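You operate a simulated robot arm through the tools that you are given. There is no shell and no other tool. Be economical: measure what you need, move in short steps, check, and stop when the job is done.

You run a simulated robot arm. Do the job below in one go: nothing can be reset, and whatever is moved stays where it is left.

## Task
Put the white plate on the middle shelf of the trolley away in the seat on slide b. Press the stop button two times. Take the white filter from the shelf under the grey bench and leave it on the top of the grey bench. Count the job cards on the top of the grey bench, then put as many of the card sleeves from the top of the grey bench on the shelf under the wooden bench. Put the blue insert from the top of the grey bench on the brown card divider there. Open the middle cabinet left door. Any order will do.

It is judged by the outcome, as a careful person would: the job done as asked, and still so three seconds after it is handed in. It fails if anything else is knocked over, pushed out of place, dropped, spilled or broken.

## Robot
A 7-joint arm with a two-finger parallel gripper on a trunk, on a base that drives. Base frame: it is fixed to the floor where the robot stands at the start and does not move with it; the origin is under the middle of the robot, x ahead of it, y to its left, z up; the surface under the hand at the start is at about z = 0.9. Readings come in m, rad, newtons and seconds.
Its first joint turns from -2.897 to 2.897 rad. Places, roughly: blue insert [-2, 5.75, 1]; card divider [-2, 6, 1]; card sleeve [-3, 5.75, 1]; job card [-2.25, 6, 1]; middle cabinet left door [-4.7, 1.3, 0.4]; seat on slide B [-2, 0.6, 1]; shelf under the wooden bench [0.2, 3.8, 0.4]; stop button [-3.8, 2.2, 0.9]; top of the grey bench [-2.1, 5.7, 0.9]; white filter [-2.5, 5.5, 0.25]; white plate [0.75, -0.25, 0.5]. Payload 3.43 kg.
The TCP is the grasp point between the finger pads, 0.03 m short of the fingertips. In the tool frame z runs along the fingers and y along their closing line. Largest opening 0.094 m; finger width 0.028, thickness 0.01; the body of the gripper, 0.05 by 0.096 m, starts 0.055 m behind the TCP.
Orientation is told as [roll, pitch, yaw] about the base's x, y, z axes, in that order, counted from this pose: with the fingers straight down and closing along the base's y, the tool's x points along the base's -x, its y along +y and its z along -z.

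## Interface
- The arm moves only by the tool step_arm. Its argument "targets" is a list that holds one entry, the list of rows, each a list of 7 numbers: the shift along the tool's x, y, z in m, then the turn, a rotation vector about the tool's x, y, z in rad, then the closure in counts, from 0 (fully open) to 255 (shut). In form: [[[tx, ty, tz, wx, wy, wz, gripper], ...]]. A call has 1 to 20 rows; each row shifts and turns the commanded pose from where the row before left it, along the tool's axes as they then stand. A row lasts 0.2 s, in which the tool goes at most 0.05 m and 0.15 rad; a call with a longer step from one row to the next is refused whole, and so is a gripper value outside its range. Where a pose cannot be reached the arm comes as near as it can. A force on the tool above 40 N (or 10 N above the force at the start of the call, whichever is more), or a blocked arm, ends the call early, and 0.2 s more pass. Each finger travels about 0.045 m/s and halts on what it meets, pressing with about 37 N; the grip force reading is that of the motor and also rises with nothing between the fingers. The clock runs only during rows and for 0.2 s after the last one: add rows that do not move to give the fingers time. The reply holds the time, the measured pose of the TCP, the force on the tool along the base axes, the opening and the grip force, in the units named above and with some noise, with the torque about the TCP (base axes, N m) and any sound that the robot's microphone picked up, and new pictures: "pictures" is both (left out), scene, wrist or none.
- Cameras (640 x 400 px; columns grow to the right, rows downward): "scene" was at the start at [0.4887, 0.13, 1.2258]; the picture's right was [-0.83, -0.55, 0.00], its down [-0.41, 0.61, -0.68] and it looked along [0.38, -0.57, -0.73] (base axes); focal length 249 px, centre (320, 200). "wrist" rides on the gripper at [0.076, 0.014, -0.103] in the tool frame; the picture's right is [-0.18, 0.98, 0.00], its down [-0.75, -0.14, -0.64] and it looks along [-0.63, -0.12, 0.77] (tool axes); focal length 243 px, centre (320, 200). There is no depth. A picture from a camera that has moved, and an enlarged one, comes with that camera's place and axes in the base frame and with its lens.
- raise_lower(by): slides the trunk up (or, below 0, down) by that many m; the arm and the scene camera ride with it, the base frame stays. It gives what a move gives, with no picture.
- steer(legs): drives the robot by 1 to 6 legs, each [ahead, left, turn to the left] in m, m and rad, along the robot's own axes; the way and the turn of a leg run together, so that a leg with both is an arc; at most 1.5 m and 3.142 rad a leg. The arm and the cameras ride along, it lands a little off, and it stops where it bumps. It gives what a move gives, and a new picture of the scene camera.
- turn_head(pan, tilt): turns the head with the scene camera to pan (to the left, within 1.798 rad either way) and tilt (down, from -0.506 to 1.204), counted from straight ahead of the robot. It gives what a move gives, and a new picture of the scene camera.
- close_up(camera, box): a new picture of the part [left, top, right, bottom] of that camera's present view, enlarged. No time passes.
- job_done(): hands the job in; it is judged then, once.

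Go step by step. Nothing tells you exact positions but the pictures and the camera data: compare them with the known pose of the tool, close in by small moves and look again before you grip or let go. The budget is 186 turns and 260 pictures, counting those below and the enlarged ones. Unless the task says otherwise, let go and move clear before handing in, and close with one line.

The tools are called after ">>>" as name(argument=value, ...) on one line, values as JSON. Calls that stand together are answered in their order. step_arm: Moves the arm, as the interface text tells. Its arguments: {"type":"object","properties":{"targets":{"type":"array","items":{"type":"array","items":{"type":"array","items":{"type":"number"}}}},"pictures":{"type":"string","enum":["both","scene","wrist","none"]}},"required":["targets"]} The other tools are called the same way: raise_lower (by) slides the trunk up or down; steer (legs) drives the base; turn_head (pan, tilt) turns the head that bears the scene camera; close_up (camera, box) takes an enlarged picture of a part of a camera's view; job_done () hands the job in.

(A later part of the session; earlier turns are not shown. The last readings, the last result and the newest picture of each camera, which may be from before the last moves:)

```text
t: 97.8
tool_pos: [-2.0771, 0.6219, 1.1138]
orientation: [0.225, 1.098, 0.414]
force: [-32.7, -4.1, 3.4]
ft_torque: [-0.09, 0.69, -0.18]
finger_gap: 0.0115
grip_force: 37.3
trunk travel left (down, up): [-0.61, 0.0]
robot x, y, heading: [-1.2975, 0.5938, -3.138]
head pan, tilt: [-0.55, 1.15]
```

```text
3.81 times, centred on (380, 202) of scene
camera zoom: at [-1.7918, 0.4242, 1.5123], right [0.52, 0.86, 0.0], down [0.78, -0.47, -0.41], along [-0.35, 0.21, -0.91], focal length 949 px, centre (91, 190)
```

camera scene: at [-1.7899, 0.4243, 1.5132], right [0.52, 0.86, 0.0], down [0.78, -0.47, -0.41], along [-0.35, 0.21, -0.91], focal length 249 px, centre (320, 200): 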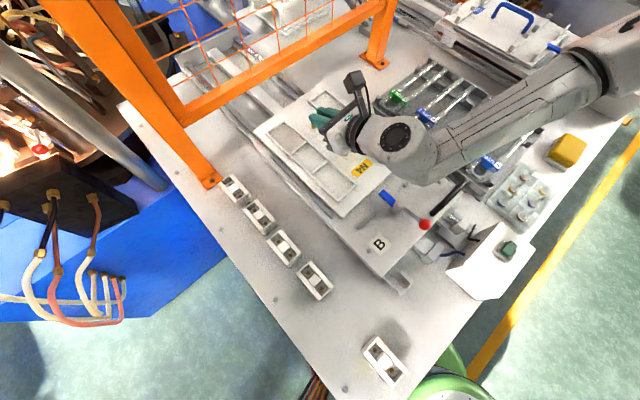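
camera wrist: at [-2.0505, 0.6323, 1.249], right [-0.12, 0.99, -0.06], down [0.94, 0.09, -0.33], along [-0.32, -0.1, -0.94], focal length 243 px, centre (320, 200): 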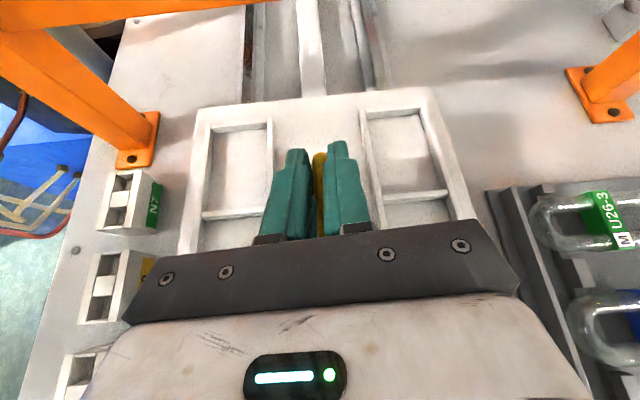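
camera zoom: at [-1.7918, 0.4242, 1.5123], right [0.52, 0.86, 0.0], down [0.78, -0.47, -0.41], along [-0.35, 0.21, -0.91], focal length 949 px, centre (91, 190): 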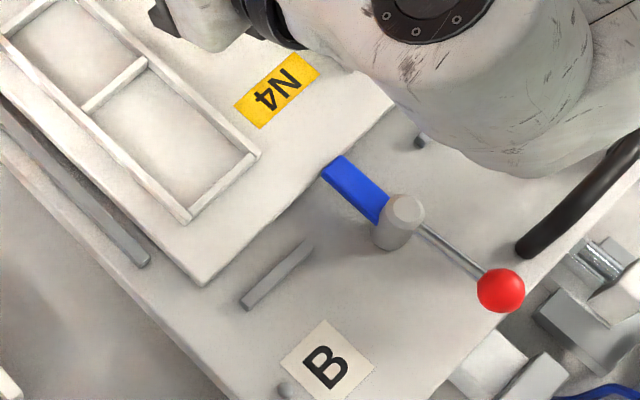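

The plate edge met the clamp tip, and it's likely resting on the right rail. I back off, lift, shift 8 mm left and lower again.

>>> step_arm(targets=[[[0.0044, 0, 0.009, 0, 0, 0, 255], [0.0135, 0.0, -0.0065, 0, 0, 0, 255], [0.0022, -0.008, 0.0045, 0, 0, 0, 255], [-0.0117, 0, 0.0057, 0, 0, 0, 255], [-0.0054, 0, 0.0026, 0, 0, 0, 255], [0, 0, 0, 0, 0, 0, 255]]], pictures="wrist")

>>> close_up(camera="scene", box=[300, 120, 460, 260])

```text
t: 99.2
tool_pos: [-2.0874, 0.6102, 1.1132]
orientation: [0.23, 1.105, 0.419]
force: [-2.3, 1.2, 38.9]
ft_torque: [0.28, -0.7, -0.08]
finger_gap: 0.0115
grip_force: 37.0
trunk travel left (down, up): [-0.61, 0.0]
robot x, y, heading: [-1.2992, 0.5917, -3.134]
head pan, tilt: [-0.55, 1.15]
camera wrist: at [-2.0303, 0.6245, 1.2285], right [-0.13, 0.99, -0.06], down [0.91, 0.1, -0.41], along [-0.4, -0.11, -0.91], focal length 243 px, centre (320, 200)
```

wrist: 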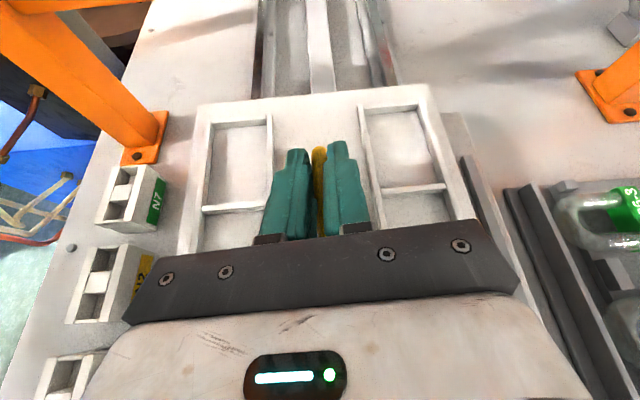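

```text
2.86 times, centred on (380, 190) of scene
camera zoom: at [-1.7895, 0.4245, 1.5138], right [0.52, 0.86, 0.0], down [0.78, -0.47, -0.41], along [-0.35, 0.21, -0.91], focal length 712 px, centre (149, 229)
```

zoom: 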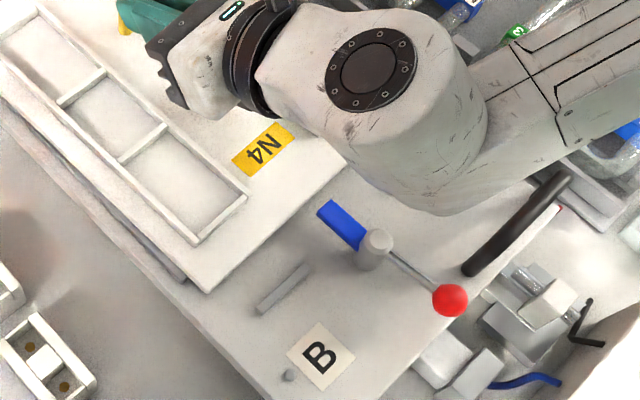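

The plate may be on a rail's top now. I probe small sideways shifts, watching the height at contact.

>>> step_arm(targets=[[[0.0072, 0, -0.0035, 0, 0, 0, 255], [0, 0.004, 0, 0, 0, 0, 255], [-0.0036, 0, 0.0018, 0, 0, 0, 255], [-0.0027, 0, 0.0013, 0, 0, 0, 255], [0, 0, 0, 0, 0, 0, 255]]], pictures="none")

>>> step_arm(targets=[[[0.0027, 0, -0.0013, 0, 0, 0, 255], [0, 0.003, 0, 0, 0, 0, 255], [-0.0036, 0, 0.0018, 0, 0, 0, 255], [0, 0, 0, 0, 0, 0, 255]]], pictures="wrist")

>>> close_up(camera="scene", box=[300, 120, 460, 260])

```text
t: 100.4
tool_pos: [-2.0891, 0.6144, 1.1132]
orientation: [0.225, 1.103, 0.416]
force: [0.5, -0.6, 30.6]
ft_torque: [-0.18, 0.73, 0.0]
finger_gap: 0.0116
grip_force: 37.0
trunk travel left (down, up): [-0.61, 0.0]
robot x, y, heading: [-1.3017, 0.5917, -3.136]
head pan, tilt: [-0.55, 1.15]
```

```text
t: 101.4
tool_pos: [-2.0881, 0.6172, 1.1104]
orientation: [0.217, 1.1, 0.414]
force: [5.2, -9.5, 30.4]
ft_torque: [0.03, -0.76, -0.11]
finger_gap: 0.0116
grip_force: 36.7
trunk travel left (down, up): [-0.61, 0.0]
robot x, y, heading: [-1.3003, 0.5891, -3.132]
head pan, tilt: [-0.55, 1.15]
camera wrist: at [-2.031, 0.631, 1.227], right [-0.14, 0.99, -0.07], down [0.91, 0.1, -0.4], along [-0.39, -0.12, -0.91], focal length 243 px, centre (320, 200)
```

wrist: 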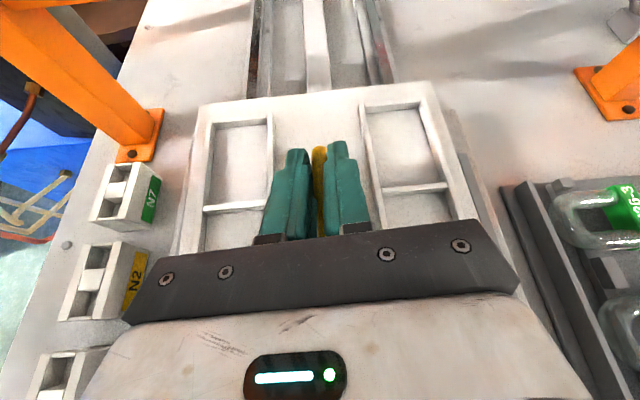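

```text
2.86 times, centred on (380, 190) of scene
camera zoom: at [-1.7892, 0.4237, 1.5134], right [0.52, 0.86, 0.0], down [0.78, -0.47, -0.41], along [-0.35, 0.21, -0.91], focal length 712 px, centre (149, 229)
```

zoom: 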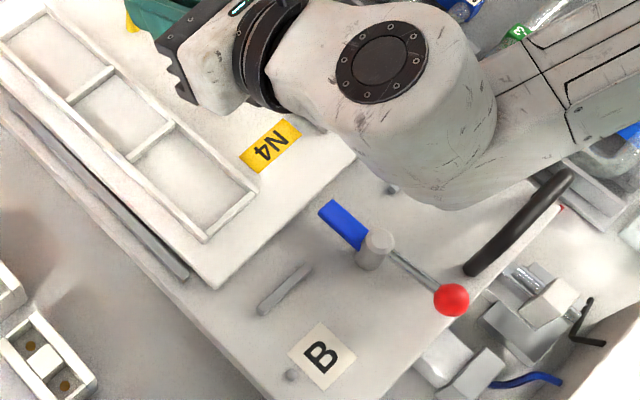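

>>> step_arm(targets=[[[0.0009, 0.001, -0.0004, 0, 0, 0, 255], [0, 0, 0, 0, 0, 0, 255]]], pictures="none")

>>> step_arm(targets=[[[-0.0009, -0.002, 0.0004, 0, 0, 0, 255], [0, 0, 0, 0, 0, 0, 255]]], pictures="none")

```text
t: 102.0
tool_pos: [-2.0884, 0.6179, 1.1103]
orientation: [0.216, 1.097, 0.41]
force: [1.9, -17.0, 14.1]
ft_torque: [-0.35, 0.41, -0.67]
finger_gap: 0.0116
grip_force: 37.3
trunk travel left (down, up): [-0.61, 0.0]
robot x, y, heading: [-1.2993, 0.5909, -3.131]
head pan, tilt: [-0.55, 1.15]
```

```text
t: 102.6
tool_pos: [-2.0876, 0.619, 1.1105]
orientation: [0.223, 1.1, 0.411]
force: [0.6, -9.9, 18.9]
ft_torque: [-0.11, -0.48, -0.57]
finger_gap: 0.0114
grip_force: 37.1
trunk travel left (down, up): [-0.61, 0.0]
robot x, y, heading: [-1.3001, 0.5918, -3.141]
head pan, tilt: [-0.55, 1.15]
```

The plate now sits between the rails. I relax and try drawing it under the tip again.

>>> step_arm(targets=[[[0.0012, -0.002, -0.0006, 0, 0, 0, 255], [-0.0035, 0, -0.007, 0, 0, 0, 255], [-0.002, 0, -0.004, 0, 0, 0, 255], [0, 0, 0, 0, 0, 0, 255]]], pictures="none")

>>> close_up(camera="scene", box=[340, 160, 440, 247])

```text
t: 103.6
tool_pos: [-2.0736, 0.6211, 1.1102]
orientation: [0.221, 1.094, 0.409]
force: [-4.4, 6.8, 4.6]
ft_torque: [0.13, -0.32, -0.43]
finger_gap: 0.0114
grip_force: 36.3
trunk travel left (down, up): [-0.61, 0.0]
robot x, y, heading: [-1.2995, 0.5934, -3.141]
head pan, tilt: [-0.55, 1.15]
```

```text
4.60 times, centred on (390, 204) of scene
camera zoom: at [-1.7907, 0.4251, 1.5127], right [0.52, 0.86, 0.0], down [0.78, -0.47, -0.41], along [-0.35, 0.21, -0.91], focal length 1145 px, centre (-2, 184)
```

zoom: 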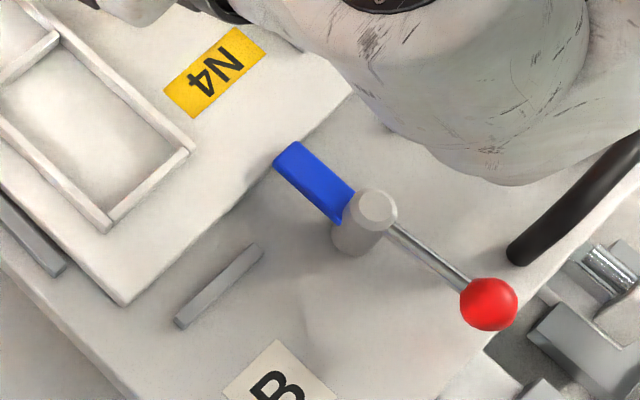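

The near edge is now going under the blue tip. I continue to the stops.

>>> step_arm(targets=[[[-0.003, 0, -0.006, 0, 0, 0, 255], [-0.003, 0, -0.006, 0, 0, 0, 255], [0, 0, 0, 0, 0, 0, 255]]], pictures="none")

>>> close_up(camera="scene", box=[300, 120, 460, 260])

```text
t: 104.4
tool_pos: [-2.062, 0.6228, 1.1105]
orientation: [0.22, 1.097, 0.407]
force: [-4.3, 9.2, -2.1]
ft_torque: [0.33, -0.5, -0.83]
finger_gap: 0.0117
grip_force: 36.8
trunk travel left (down, up): [-0.61, 0.0]
robot x, y, heading: [-1.3011, 0.594, -3.136]
head pan, tilt: [-0.55, 1.15]
```

```text
2.86 times, centred on (380, 190) of scene
camera zoom: at [-1.7909, 0.4251, 1.5127], right [0.52, 0.86, 0.0], down [0.78, -0.47, -0.41], along [-0.35, 0.21, -0.91], focal length 712 px, centre (149, 229)
```

zoom: 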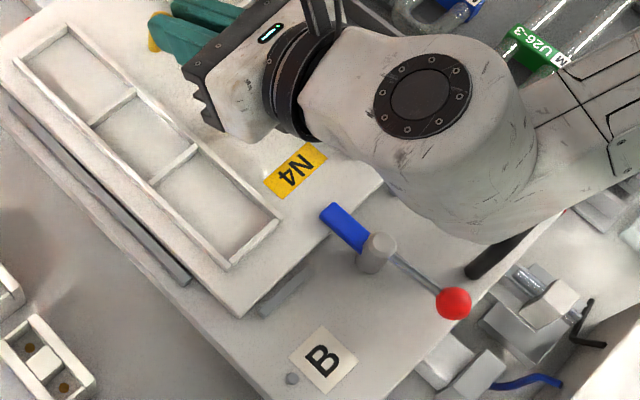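

>>> step_arm(targets=[[[-0.0018, -0.001, -0.0036, 0, 0, 0, 255], [0, 0, 0, 0, 0, 0, 255]]], pictures="none")

>>> close_up(camera="scene", box=[340, 160, 440, 247])

```text
t: 105.0
tool_pos: [-2.0603, 0.6223, 1.111]
orientation: [0.221, 1.097, 0.41]
force: [-5.3, 12.6, 1.8]
ft_torque: [0.13, -0.05, -1.25]
finger_gap: 0.0119
grip_force: 36.7
trunk travel left (down, up): [-0.61, 0.0]
robot x, y, heading: [-1.3013, 0.59, -3.135]
head pan, tilt: [-0.55, 1.15]
```

```text
4.60 times, centred on (390, 204) of scene
camera zoom: at [-1.7909, 0.4252, 1.5128], right [0.52, 0.86, 0.0], down [0.78, -0.47, -0.41], along [-0.35, 0.21, -0.91], focal length 1145 px, centre (-2, 184)
```

zoom: 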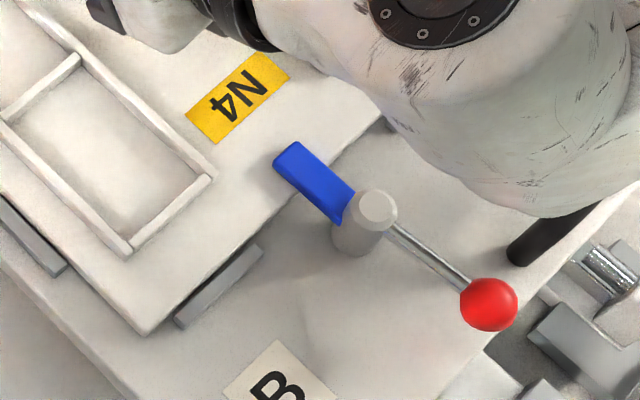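

Plate is against the stops with the clamp tip over it, like slide A. I release and withdraw along the tool axis.

>>> step_arm(targets=[[[0, 0, 0, 0, 0, 0, 130], [0, 0, 0, 0, 0, 0, 130], [0, 0, 0, 0, 0, 0, 130], [0.02, 0, 0, 0, 0, 0, 130], [0.02, 0, -0.02, 0, 0, 0, 130], [0.02, 0, -0.03, 0, 0, 0, 130], [0.02, 0, -0.03, 0, 0, 0, 130], [0.02, 0, -0.03, 0, 0, 0, 130]]], pictures="both")

>>> close_up(camera="scene", box=[240, 60, 480, 260])

```text
t: 106.8
tool_pos: [-2.031, 0.6368, 1.2343]
orientation: [0.217, 1.097, 0.408]
force: [0.0, -0.5, -0.1]
ft_torque: [-0.04, 0.0, -0.03]
finger_gap: 0.0461
grip_force: 0.0
out of reach, approached as far as the arm can: row 7, 8
trunk travel left (down, up): [-0.61, 0.0]
robot x, y, heading: [-1.3019, 0.5913, -3.139]
head pan, tilt: [-0.55, 1.15]
camera scene: at [-1.7907, 0.4243, 1.5126], right [0.52, 0.86, 0.0], down [0.78, -0.47, -0.41], along [-0.35, 0.21, -0.91], focal length 249 px, centre (320, 200)
camera wrist: at [-1.9736, 0.6494, 1.3504], right [-0.13, 0.99, -0.07], down [0.91, 0.09, -0.4], along [-0.39, -0.11, -0.92], focal length 243 px, centre (320, 200)
```

scene: 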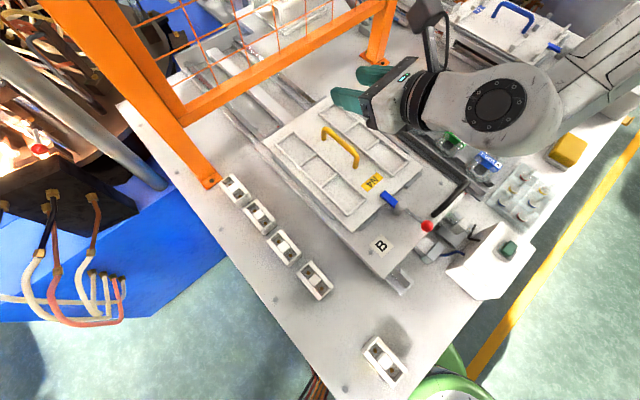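
wrist: 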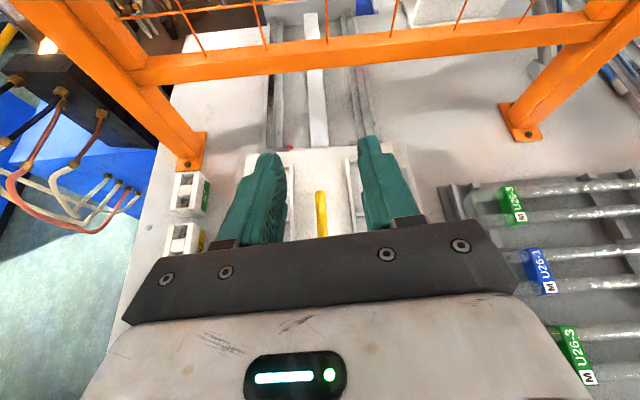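

```text
2.00 times, centred on (360, 160) of scene
camera zoom: at [-1.7907, 0.4243, 1.5126], right [0.52, 0.86, 0.0], down [0.78, -0.47, -0.41], along [-0.35, 0.21, -0.91], focal length 498 px, centre (240, 280)
```

zoom: 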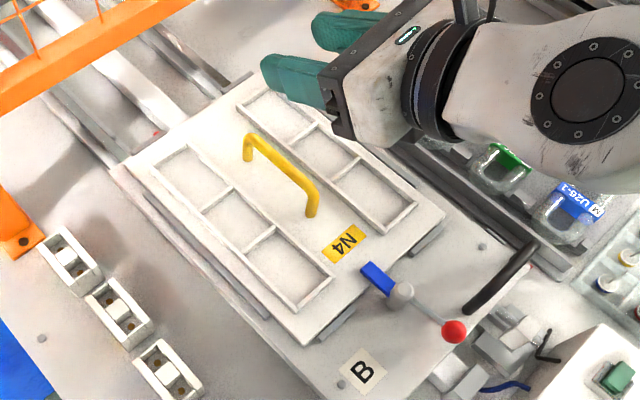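

The plate is seated well. I back away and look toward the stop button and the cabinets.

>>> steer(legs=[[-0.4, 0, 0], [0, 0, -1.2]])

>>> turn_head(pan=0.6, tilt=0.25)

```text
t: 112.3
tool_pos: [-1.1208, 1.2904, 1.2346]
orientation: [0.219, 1.097, -0.795]
force: [0.0, -0.2, -0.2]
ft_torque: [0.01, -0.02, -0.02]
finger_gap: 0.0463
grip_force: 0.2
trunk travel left (down, up): [-0.61, 0.0]
robot x, y, heading: [-0.902, 0.5924, 1.943]
head pan, tilt: [-0.55, 1.15]
camera scene: at [-1.2318, 0.9936, 1.5128], right [0.98, -0.18, 0.0], down [-0.16, -0.9, -0.41], along [0.07, 0.4, -0.91], focal length 249 px, centre (320, 200)
```

scene: 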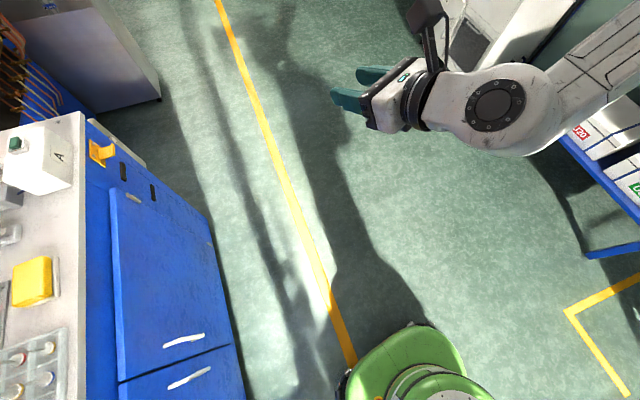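

```text
t: 113.6
tool_pos: [-1.122, 1.2923, 1.2346]
orientation: [0.219, 1.096, -0.794]
force: [0.2, -0.6, -0.4]
ft_torque: [-0.01, 0.01, -0.01]
finger_gap: 0.0463
grip_force: 0.1
trunk travel left (down, up): [-0.61, 0.0]
robot x, y, heading: [-0.9006, 0.5929, 1.943]
head pan, tilt: [0.6, 0.25]
camera scene: at [-1.3194, 0.9876, 1.5866], right [0.56, 0.83, 0.0], down [0.2, -0.14, -0.97], along [-0.8, 0.55, -0.25], focal length 249 px, centre (320, 200)
```

scene: 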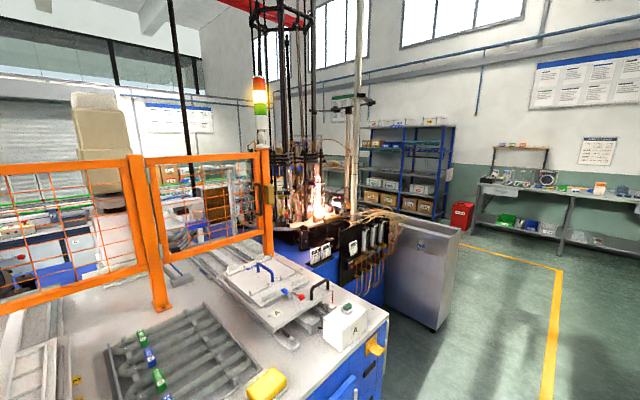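

>>> step_arm(targets=[[[0, 0, 0, 0, -0.15, 0, 0], [0, 0, 0, 0, -0.15, 0, 0], [0, 0, 0, 0, -0.15, 0, 0], [0, 0, 0, 0, -0.15, 0, 0], [0, 0, 0, 0, -0.15, 0, 0], [0, 0, 0, 0, -0.15, 0, 0], [0, 0, 0, 0, -0.15, 0, 0], [0, 0, 0, 0, 0, 0, 0]]], pictures="none")

>>> turn_head(pan=-0.6, tilt=0.3)

```text
t: 115.4
tool_pos: [-1.119, 1.3125, 1.224]
orientation: [0.099, 0.056, -0.984]
force: [-0.6, -0.5, 0.3]
ft_torque: [-0.01, -0.02, -0.01]
finger_gap: 0.0939
grip_force: 0.1
out of reach, approached as far as the arm can: row 1, 2, 3
trunk travel left (down, up): [-0.61, 0.0]
robot x, y, heading: [-0.9023, 0.5927, 1.945]
head pan, tilt: [0.6, 0.25]
```

```text
t: 116.8
tool_pos: [-1.1195, 1.311, 1.2234]
orientation: [0.099, 0.059, -0.983]
force: [-0.1, -0.4, -0.7]
ft_torque: [0.01, 0.03, 0.0]
finger_gap: 0.094
grip_force: 0.0
trunk travel left (down, up): [-0.61, 0.0]
robot x, y, heading: [-0.9039, 0.5943, 1.947]
head pan, tilt: [-0.6, 0.3]
camera scene: at [-1.2213, 1.026, 1.582], right [0.97, -0.22, 0.0], down [-0.07, -0.29, -0.96], along [0.21, 0.93, -0.3], focal length 249 px, centre (320, 200)
```

scene: 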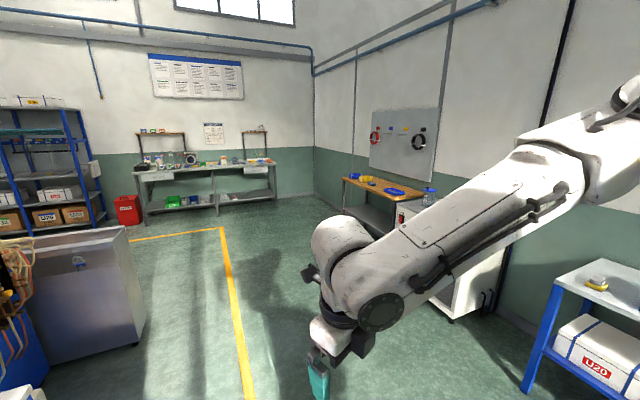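

>>> steer(legs=[[0, 0, -0.375], [1.5, 0, 0], [1.5, 0, 0], [0.6, 0, 0], [0, 1.25, 0]])

>>> turn_head(pan=0, tilt=0.35)

```text
t: 141.2
tool_pos: [-2.014, 4.9385, 1.2229]
orientation: [0.1, 0.058, -1.392]
force: [-0.6, 0.5, 0.2]
ft_torque: [-0.03, -0.02, -0.01]
finger_gap: 0.0941
grip_force: 0.0
trunk travel left (down, up): [-0.61, 0.0]
robot x, y, heading: [-2.1041, 4.1964, 1.528]
head pan, tilt: [-0.6, 0.3]
camera scene: at [-2.2221, 4.7176, 1.582], right [0.8, -0.6, 0.0], down [-0.18, -0.24, -0.96], along [0.57, 0.77, -0.3], focal length 249 px, centre (320, 200)
```

scene: 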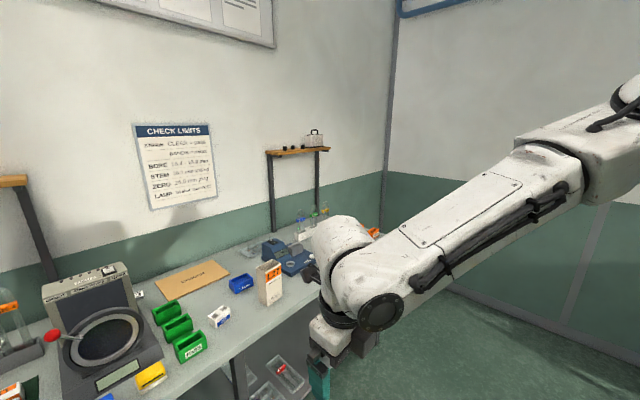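

```text
t: 142.2
tool_pos: [-2.0143, 4.9374, 1.2246]
orientation: [0.099, 0.058, -1.393]
force: [-0.5, -0.5, -0.5]
ft_torque: [-0.01, 0.0, -0.02]
finger_gap: 0.094
grip_force: 0.1
trunk travel left (down, up): [-0.61, 0.0]
robot x, y, heading: [-2.1032, 4.192, 1.535]
head pan, tilt: [0.0, 0.351]
camera scene: at [-2.2742, 4.7357, 1.5772], right [1.0, -0.04, 0.0], down [-0.01, -0.34, -0.94], along [0.04, 0.94, -0.34], focal length 249 px, centre (320, 200)
```

scene: 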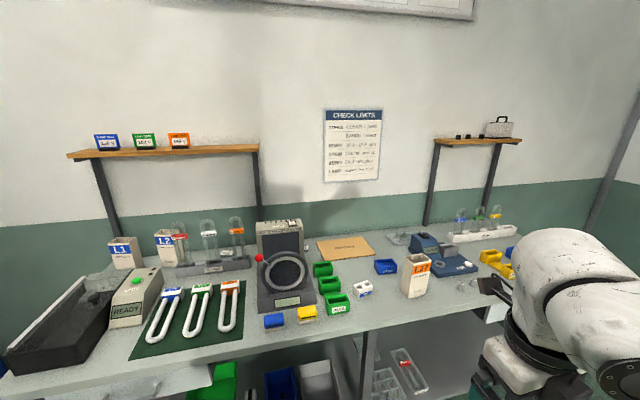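

>>> turn_head(pan=0.1, tilt=0.55)

>>> close_up(camera="scene", box=[0, 90, 320, 290])

>>> close_up(camera="scene", box=[270, 90, 590, 290])

```text
t: 142.9
tool_pos: [-2.0144, 4.938, 1.2232]
orientation: [0.1, 0.057, -1.392]
force: [-0.3, -0.2, 0.5]
ft_torque: [0.03, 0.01, -0.03]
finger_gap: 0.0939
grip_force: 0.0
trunk travel left (down, up): [-0.61, 0.0]
robot x, y, heading: [-2.1032, 4.1913, 1.535]
head pan, tilt: [0.099, 0.55]
camera scene: at [-2.2833, 4.7323, 1.559], right [1.0, 0.06, 0.0], down [0.03, -0.52, -0.85], along [-0.05, 0.85, -0.52], focal length 249 px, centre (320, 200)
```

scene: 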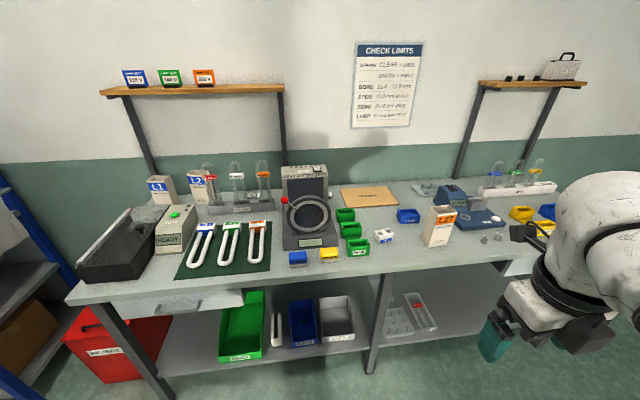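

```text
2.00 times, centred on (160, 190) of scene
camera zoom: at [-2.2833, 4.7323, 1.559], right [1.0, 0.06, 0.0], down [0.03, -0.52, -0.85], along [-0.05, 0.85, -0.52], focal length 498 px, centre (640, 220)
```

zoom: 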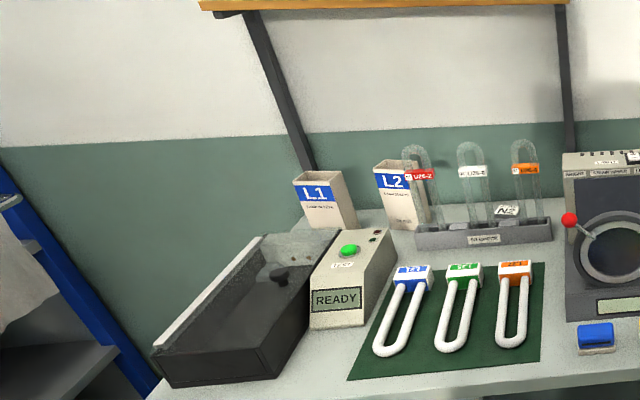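

```text
2.00 times, centred on (430, 190) of scene
camera zoom: at [-2.2833, 4.7323, 1.559], right [1.0, 0.06, 0.0], down [0.03, -0.52, -0.85], along [-0.05, 0.85, -0.52], focal length 498 px, centre (100, 220)
```

zoom: 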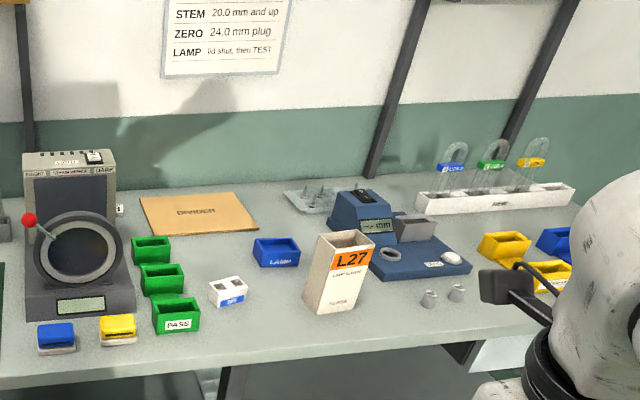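

>>> close_up(camera="scene", box=[270, 150, 390, 225])

>>> steer(legs=[[0, -0.75, 0.03]])

>>> close_up(camera="scene", box=[100, 90, 420, 290])

```text
5.33 times, centred on (330, 188) of scene
camera zoom: at [-2.2833, 4.7323, 1.559], right [1.0, 0.06, 0.0], down [0.03, -0.52, -0.85], along [-0.05, 0.85, -0.52], focal length 1328 px, centre (267, 267)
```

zoom: 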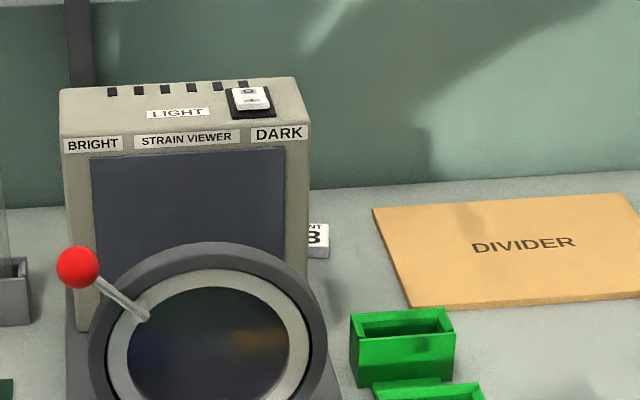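

```text
t: 147.0
tool_pos: [-1.2847, 4.9205, 1.223]
orientation: [0.1, 0.059, -1.368]
force: [-0.8, -0.3, 0.1]
ft_torque: [0.0, 0.03, 0.03]
finger_gap: 0.0942
grip_force: 0.0
trunk travel left (down, up): [-0.61, 0.0]
robot x, y, heading: [-1.3497, 4.178, 1.564]
head pan, tilt: [0.099, 0.55]
camera scene: at [-1.5476, 4.7086, 1.559], right [1.0, 0.09, 0.0], down [0.05, -0.52, -0.85], along [-0.08, 0.85, -0.52], focal length 249 px, centre (320, 200)
```

scene: 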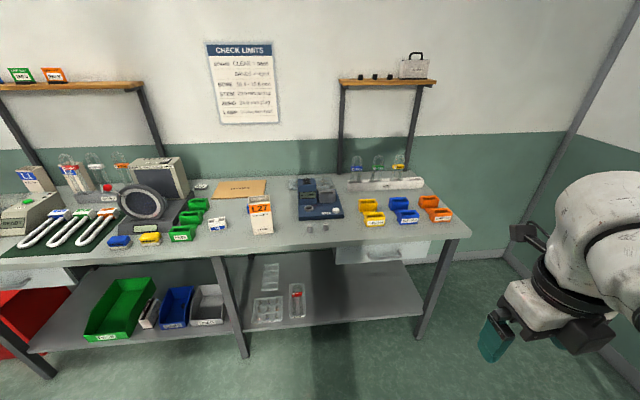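

```text
2.00 times, centred on (260, 190) of scene
camera zoom: at [-1.5476, 4.7086, 1.559], right [1.0, 0.09, 0.0], down [0.05, -0.52, -0.85], along [-0.08, 0.85, -0.52], focal length 498 px, centre (440, 220)
```

zoom: 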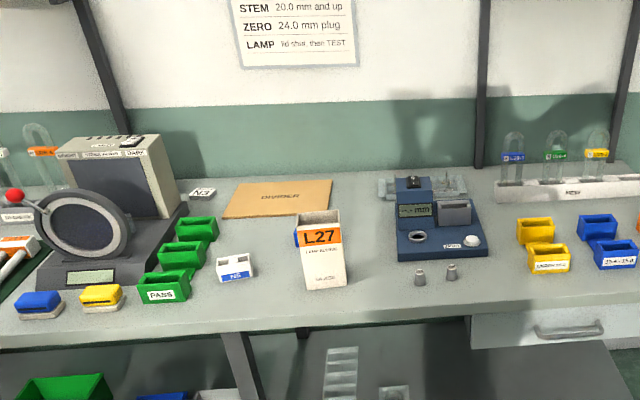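

>>> close_up(camera="scene", box=[170, 170, 290, 245])

>>> close_up(camera="scene", box=[0, 140, 160, 250])

>>> close_up(camera="scene", box=[280, 150, 460, 260])

>>> close_up(camera="scene", box=[70, 250, 330, 350])

```text
5.33 times, centred on (230, 208) of scene
camera zoom: at [-1.5476, 4.7086, 1.559], right [1.0, 0.09, 0.0], down [0.05, -0.52, -0.85], along [-0.08, 0.85, -0.52], focal length 1328 px, centre (800, 160)
```

zoom: 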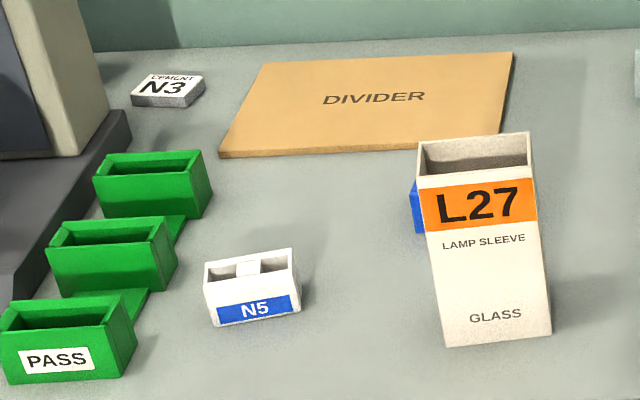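

```text
3.64 times, centred on (80, 195) of scene
camera zoom: at [-1.5476, 4.7086, 1.559], right [1.0, 0.09, 0.0], down [0.05, -0.52, -0.85], along [-0.08, 0.85, -0.52], focal length 906 px, centre (1193, 218)
```

zoom: 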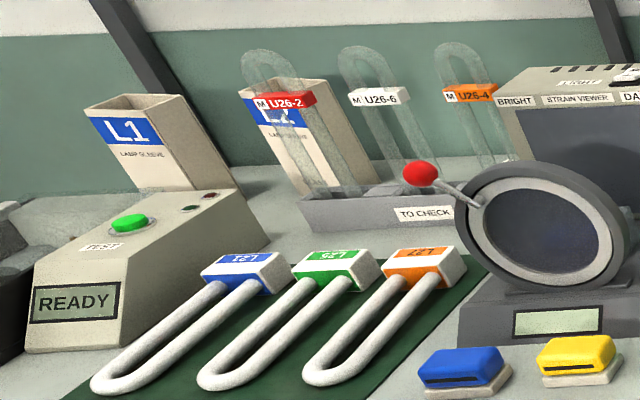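

```text
3.56 times, centred on (370, 205) of scene
camera zoom: at [-1.5476, 4.7086, 1.559], right [1.0, 0.09, 0.0], down [0.05, -0.52, -0.85], along [-0.08, 0.85, -0.52], focal length 886 px, centre (142, 182)
```

zoom: 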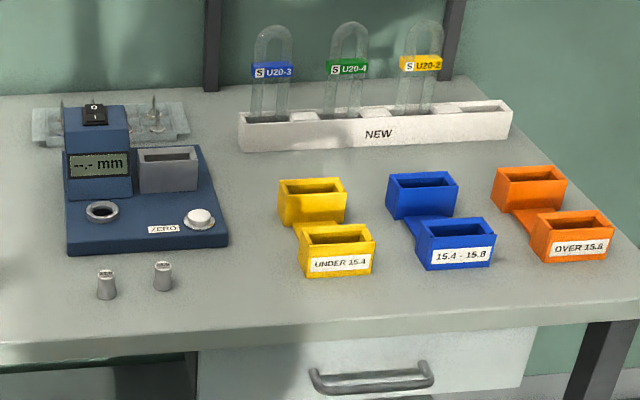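

```text
2.46 times, centred on (200, 300) of scene
camera zoom: at [-1.5476, 4.7086, 1.559], right [1.0, 0.09, 0.0], down [0.05, -0.52, -0.85], along [-0.08, 0.85, -0.52], focal length 613 px, centre (615, -46)
```

zoom: 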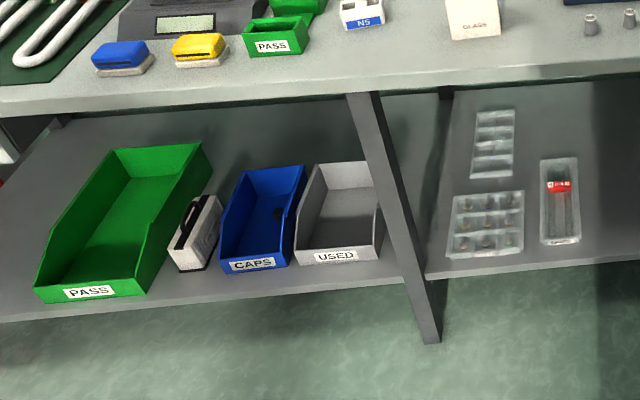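

>>> steer(legs=[[0, 1.5, 0]])

>>> turn_head(pan=0.0, tilt=0.55)

>>> close_up(camera="scene", box=[120, 100, 330, 232])

>>> close_up(camera="scene", box=[310, 110, 520, 242])

```text
t: 154.3
tool_pos: [-2.7658, 4.9431, 1.2235]
orientation: [0.099, 0.056, -1.373]
force: [-0.1, -0.4, 0.4]
ft_torque: [-0.04, -0.01, 0.0]
finger_gap: 0.0937
grip_force: 0.1
trunk travel left (down, up): [-0.61, 0.0]
robot x, y, heading: [-2.8411, 4.1942, 1.554]
head pan, tilt: [0.099, 0.55]
camera scene: at [-3.0303, 4.7314, 1.559], right [1.0, 0.08, 0.0], down [0.04, -0.52, -0.85], along [-0.07, 0.85, -0.52], focal length 249 px, centre (320, 200)
```

scene: 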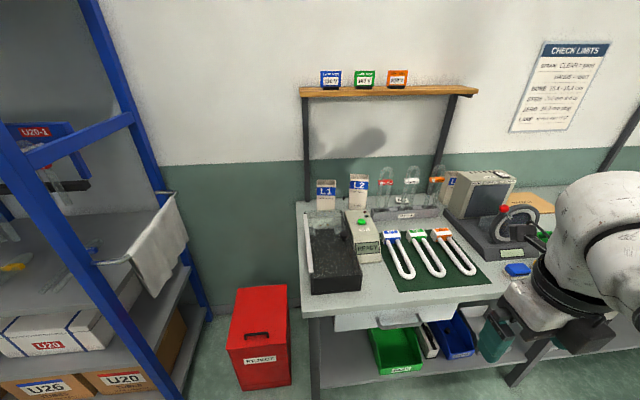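

```text
t: 155.0
tool_pos: [-2.7656, 4.9428, 1.2218]
orientation: [0.097, 0.057, -1.373]
force: [-0.2, -0.2, 0.0]
ft_torque: [0.02, -0.01, 0.0]
finger_gap: 0.0941
grip_force: 0.1
trunk travel left (down, up): [-0.61, 0.0]
robot x, y, heading: [-2.8349, 4.194, 1.552]
head pan, tilt: [0.0, 0.55]
camera scene: at [-3.0215, 4.7316, 1.559], right [1.0, -0.02, 0.0], down [-0.01, -0.52, -0.85], along [0.01, 0.85, -0.52], focal length 249 px, centre (320, 200)
```

scene: 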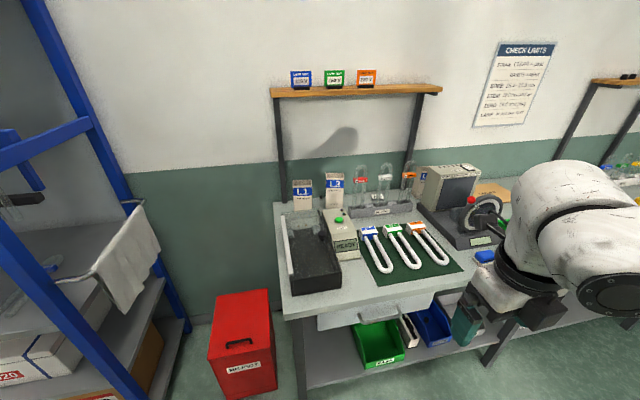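

```text
3.03 times, centred on (225, 166) of scene
camera zoom: at [-3.0215, 4.7316, 1.559], right [1.0, -0.02, 0.0], down [-0.01, -0.52, -0.85], along [0.01, 0.85, -0.52], focal length 755 px, centre (608, 303)
```

zoom: 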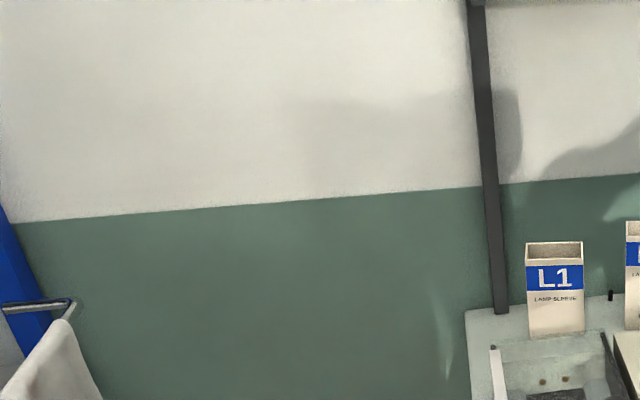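

```text
3.03 times, centred on (415, 176) of scene
camera zoom: at [-3.0215, 4.7316, 1.559], right [1.0, -0.02, 0.0], down [-0.01, -0.52, -0.85], along [0.01, 0.85, -0.52], focal length 755 px, centre (32, 273)
```

zoom: 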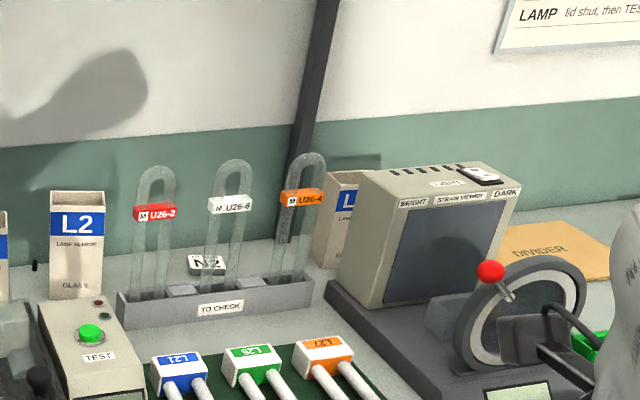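

>>> close_up(camera="scene", box=[270, 165, 430, 235])

>>> steer(legs=[[0.25, 0.6, 0]])

>>> turn_head(pan=-0.6, tilt=0.45)

>>> close_up(camera="scene", box=[200, 120, 520, 320])

```text
4.00 times, centred on (350, 200) of scene
camera zoom: at [-3.0215, 4.7316, 1.559], right [1.0, -0.02, 0.0], down [-0.01, -0.52, -0.85], along [0.01, 0.85, -0.52], focal length 996 px, centre (200, 200)
```

zoom: 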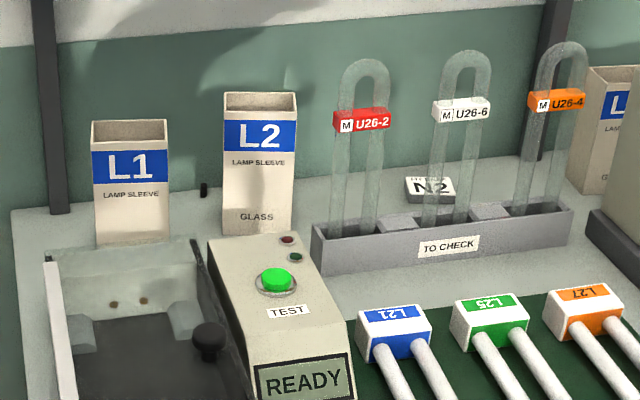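

```text
t: 158.6
tool_pos: [-3.3621, 5.2017, 1.2226]
orientation: [0.097, 0.058, -1.373]
force: [-0.1, 0.1, 0.0]
ft_torque: [-0.01, 0.02, 0.01]
finger_gap: 0.0939
grip_force: 0.0
trunk travel left (down, up): [-0.61, 0.0]
robot x, y, heading: [-3.4276, 4.46, 1.557]
head pan, tilt: [0.0, 0.55]
camera scene: at [-3.6162, 4.9916, 1.559], right [1.0, -0.02, 0.0], down [-0.01, -0.52, -0.85], along [0.01, 0.85, -0.52], focal length 249 px, centre (320, 200)
```

scene: 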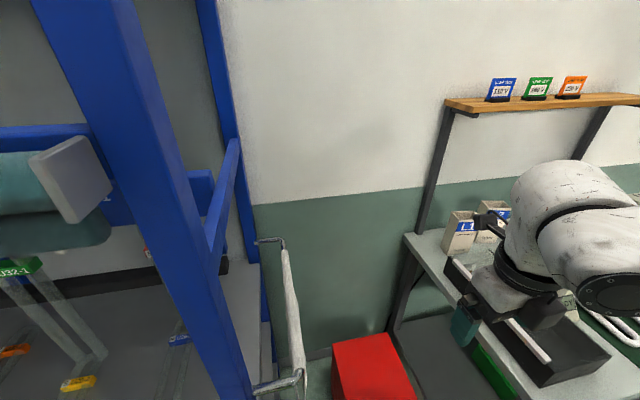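

```text
t: 159.6
tool_pos: [-3.3611, 5.2034, 1.2221]
orientation: [0.097, 0.058, -1.373]
force: [-0.1, 0.8, 0.6]
ft_torque: [0.02, 0.04, -0.01]
finger_gap: 0.0937
grip_force: 0.0
trunk travel left (down, up): [-0.61, 0.0]
robot x, y, heading: [-3.4328, 4.4537, 1.555]
head pan, tilt: [-0.6, 0.45]
camera scene: at [-3.5646, 4.9769, 1.568], right [0.82, -0.58, 0.0], down [-0.25, -0.36, -0.9], along [0.52, 0.73, -0.44], focal length 249 px, centre (320, 200)
```

scene: 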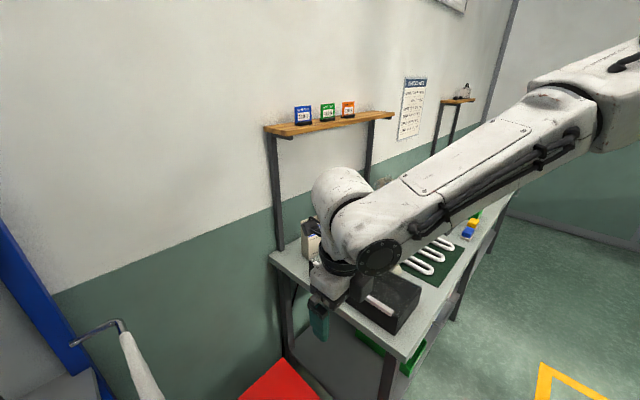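

```text
2.00 times, centred on (360, 220) of scene
camera zoom: at [-3.5646, 4.9769, 1.568], right [0.82, -0.58, 0.0], down [-0.25, -0.36, -0.9], along [0.52, 0.73, -0.44], focal length 498 px, centre (240, 160)
```

zoom: 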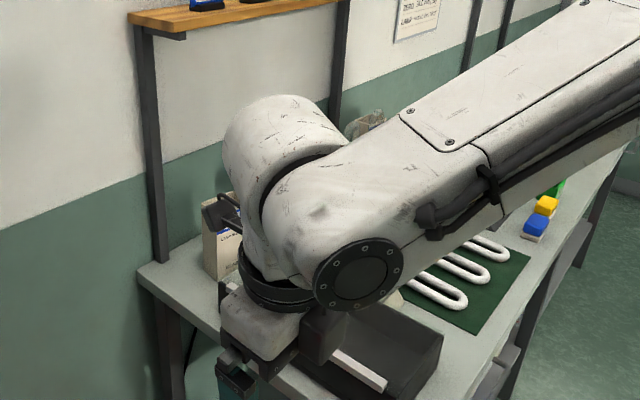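

I've found two job cards so far (N2 behind the rack, N3 behind the viewer), and sleeves L1, L2, L27 and one behind the viewer. I'll straighten the tool and drive in front of the divider, starting with the blue insert.

>>> steer(legs=[[-0.2, 0, 0], [0, -1.35, 0]])

>>> step_arm(targets=[[[0, 0, 0, 0.097, -0.058, 0.09, 0], [0, 0, 0, 0, 0, 0.1, 0], [0, 0, 0, 0, 0, 0, 0]]], pictures="none")

>>> turn_head(pan=-0.2, tilt=0.6)

```text
t: 167.5
tool_pos: [-2.027, 4.9804, 1.2221]
orientation: [0.098, 0.059, -1.377]
force: [-0.5, 0.1, -0.4]
ft_torque: [-0.01, -0.01, 0.0]
finger_gap: 0.0939
grip_force: 0.0
trunk travel left (down, up): [-0.61, 0.0]
robot x, y, heading: [-2.099, 4.2335, 1.553]
head pan, tilt: [-0.6, 0.45]
camera scene: at [-2.2318, 4.7546, 1.568], right [0.81, -0.58, 0.0], down [-0.25, -0.35, -0.9], along [0.52, 0.73, -0.44], focal length 249 px, centre (320, 200)
```

scene: 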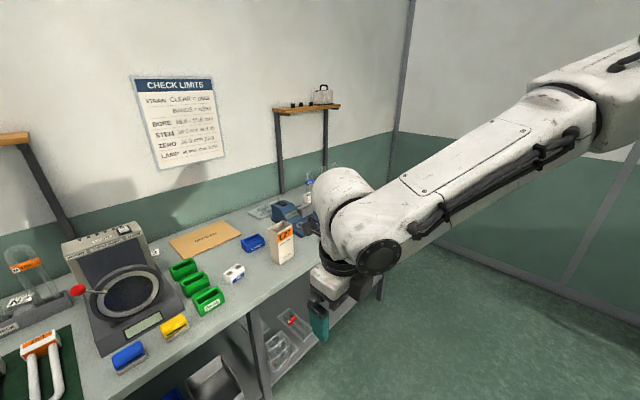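

```text
t: 168.3
tool_pos: [-2.0278, 4.9804, 1.224]
orientation: [-0.001, 0.005, -1.569]
force: [0.1, -0.3, -0.4]
ft_torque: [0.02, -0.01, 0.01]
finger_gap: 0.094
grip_force: 0.1
trunk travel left (down, up): [-0.61, 0.0]
robot x, y, heading: [-2.1038, 4.2319, 1.552]
head pan, tilt: [-0.6, 0.45]
```

```text
t: 169.2
tool_pos: [-2.0271, 4.9803, 1.2228]
orientation: [-0.002, 0.003, -1.568]
force: [-0.5, -0.4, 0.3]
ft_torque: [-0.01, -0.01, -0.01]
finger_gap: 0.094
grip_force: 0.0
trunk travel left (down, up): [-0.61, 0.0]
robot x, y, heading: [-2.1025, 4.2293, 1.553]
head pan, tilt: [-0.201, 0.6]
camera scene: at [-2.2657, 4.766, 1.5545], right [0.98, -0.22, 0.0], down [-0.12, -0.55, -0.83], along [0.18, 0.81, -0.56], focal length 249 px, centre (320, 200)
```

scene: 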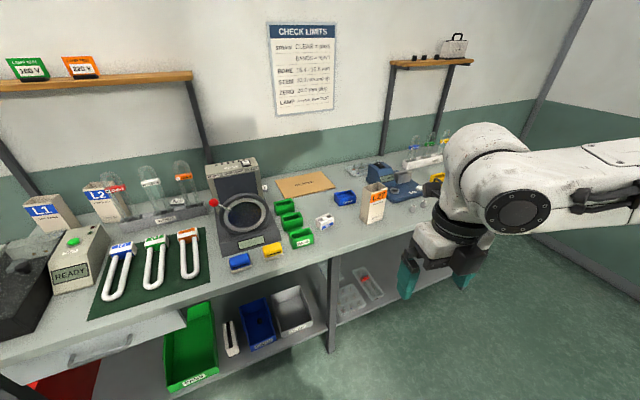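

>>> steer(legs=[[0.45, 0, 0]])

>>> turn_head(pan=-0.3, tilt=0.75)

>>> close_up(camera="scene", box=[200, 60, 440, 210])

>>> step_arm(targets=[[[0, 0, 0, 0, 0, 0, 0]]], pictures="wrist")

```text
t: 171.9
tool_pos: [-2.0176, 5.4266, 1.2242]
orientation: [-0.001, 0.005, -1.569]
force: [0.0, -0.1, 0.3]
ft_torque: [-0.02, 0.02, -0.01]
finger_gap: 0.0942
grip_force: 0.0
trunk travel left (down, up): [-0.61, 0.0]
robot x, y, heading: [-2.0939, 4.6768, 1.555]
head pan, tilt: [-0.201, 0.6]
camera scene: at [-2.2557, 5.2129, 1.5545], right [0.98, -0.22, 0.0], down [-0.12, -0.55, -0.82], along [0.18, 0.8, -0.57], focal length 249 px, centre (320, 200)
```

scene: 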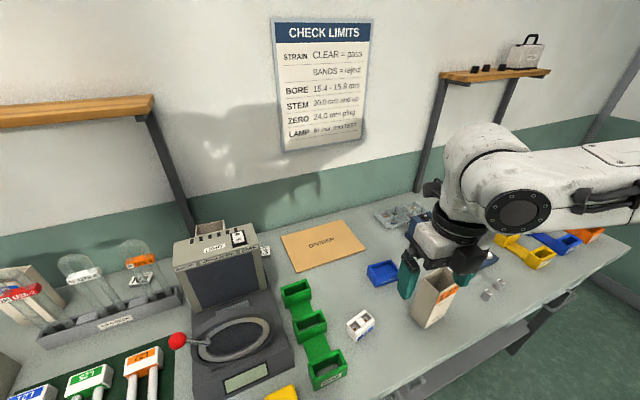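

```text
t: 172.6
tool_pos: [-2.0173, 5.4271, 1.2231]
orientation: [-0.002, 0.003, -1.568]
force: [-0.3, -0.5, -0.8]
ft_torque: [0.0, 0.01, 0.0]
finger_gap: 0.0939
grip_force: 0.2
trunk travel left (down, up): [-0.61, 0.0]
robot x, y, heading: [-2.0955, 4.6807, 1.554]
head pan, tilt: [-0.3, 0.75]
camera scene: at [-2.249, 5.2053, 1.5416], right [0.95, -0.32, 0.0], down [-0.22, -0.65, -0.73], along [0.23, 0.69, -0.68], focal length 249 px, centre (320, 200)
```

scene: 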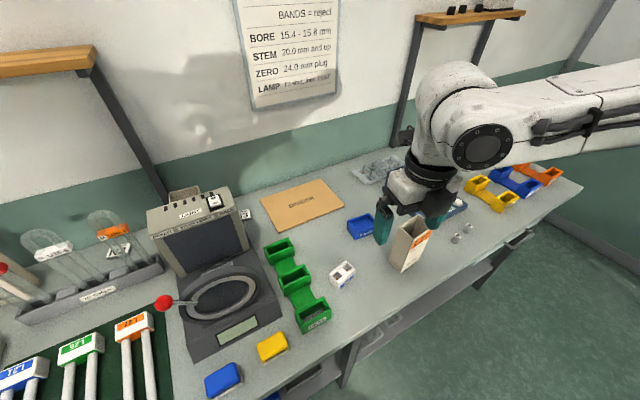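

```text
2.67 times, centred on (320, 135) of scene
camera zoom: at [-2.249, 5.2053, 1.5416], right [0.95, -0.32, 0.0], down [-0.22, -0.65, -0.73], along [0.23, 0.69, -0.68], focal length 664 px, centre (320, 373)
```

zoom: 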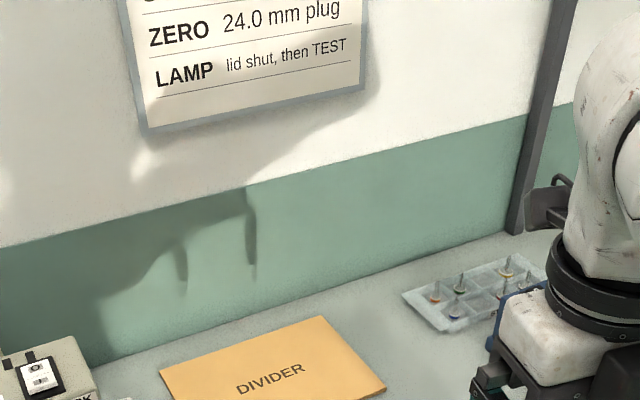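

```text
t: 173.0
tool_pos: [-2.0174, 5.4265, 1.223]
orientation: [-0.002, 0.003, -1.571]
force: [0.0, 0.1, 0.2]
ft_torque: [-0.03, -0.05, 0.01]
finger_gap: 0.094
grip_force: 0.1
trunk travel left (down, up): [-0.61, 0.0]
robot x, y, heading: [-2.0927, 4.6801, 1.55]
head pan, tilt: [-0.3, 0.75]
camera wrist: at [-2.0015, 5.5011, 1.3267], right [0.98, -0.18, 0.0], down [-0.14, -0.76, 0.64], along [-0.12, -0.63, -0.77], focal length 243 px, centre (320, 200)
```

wrist: 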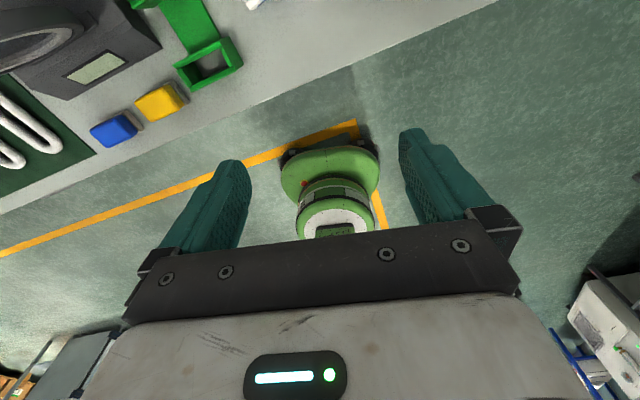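

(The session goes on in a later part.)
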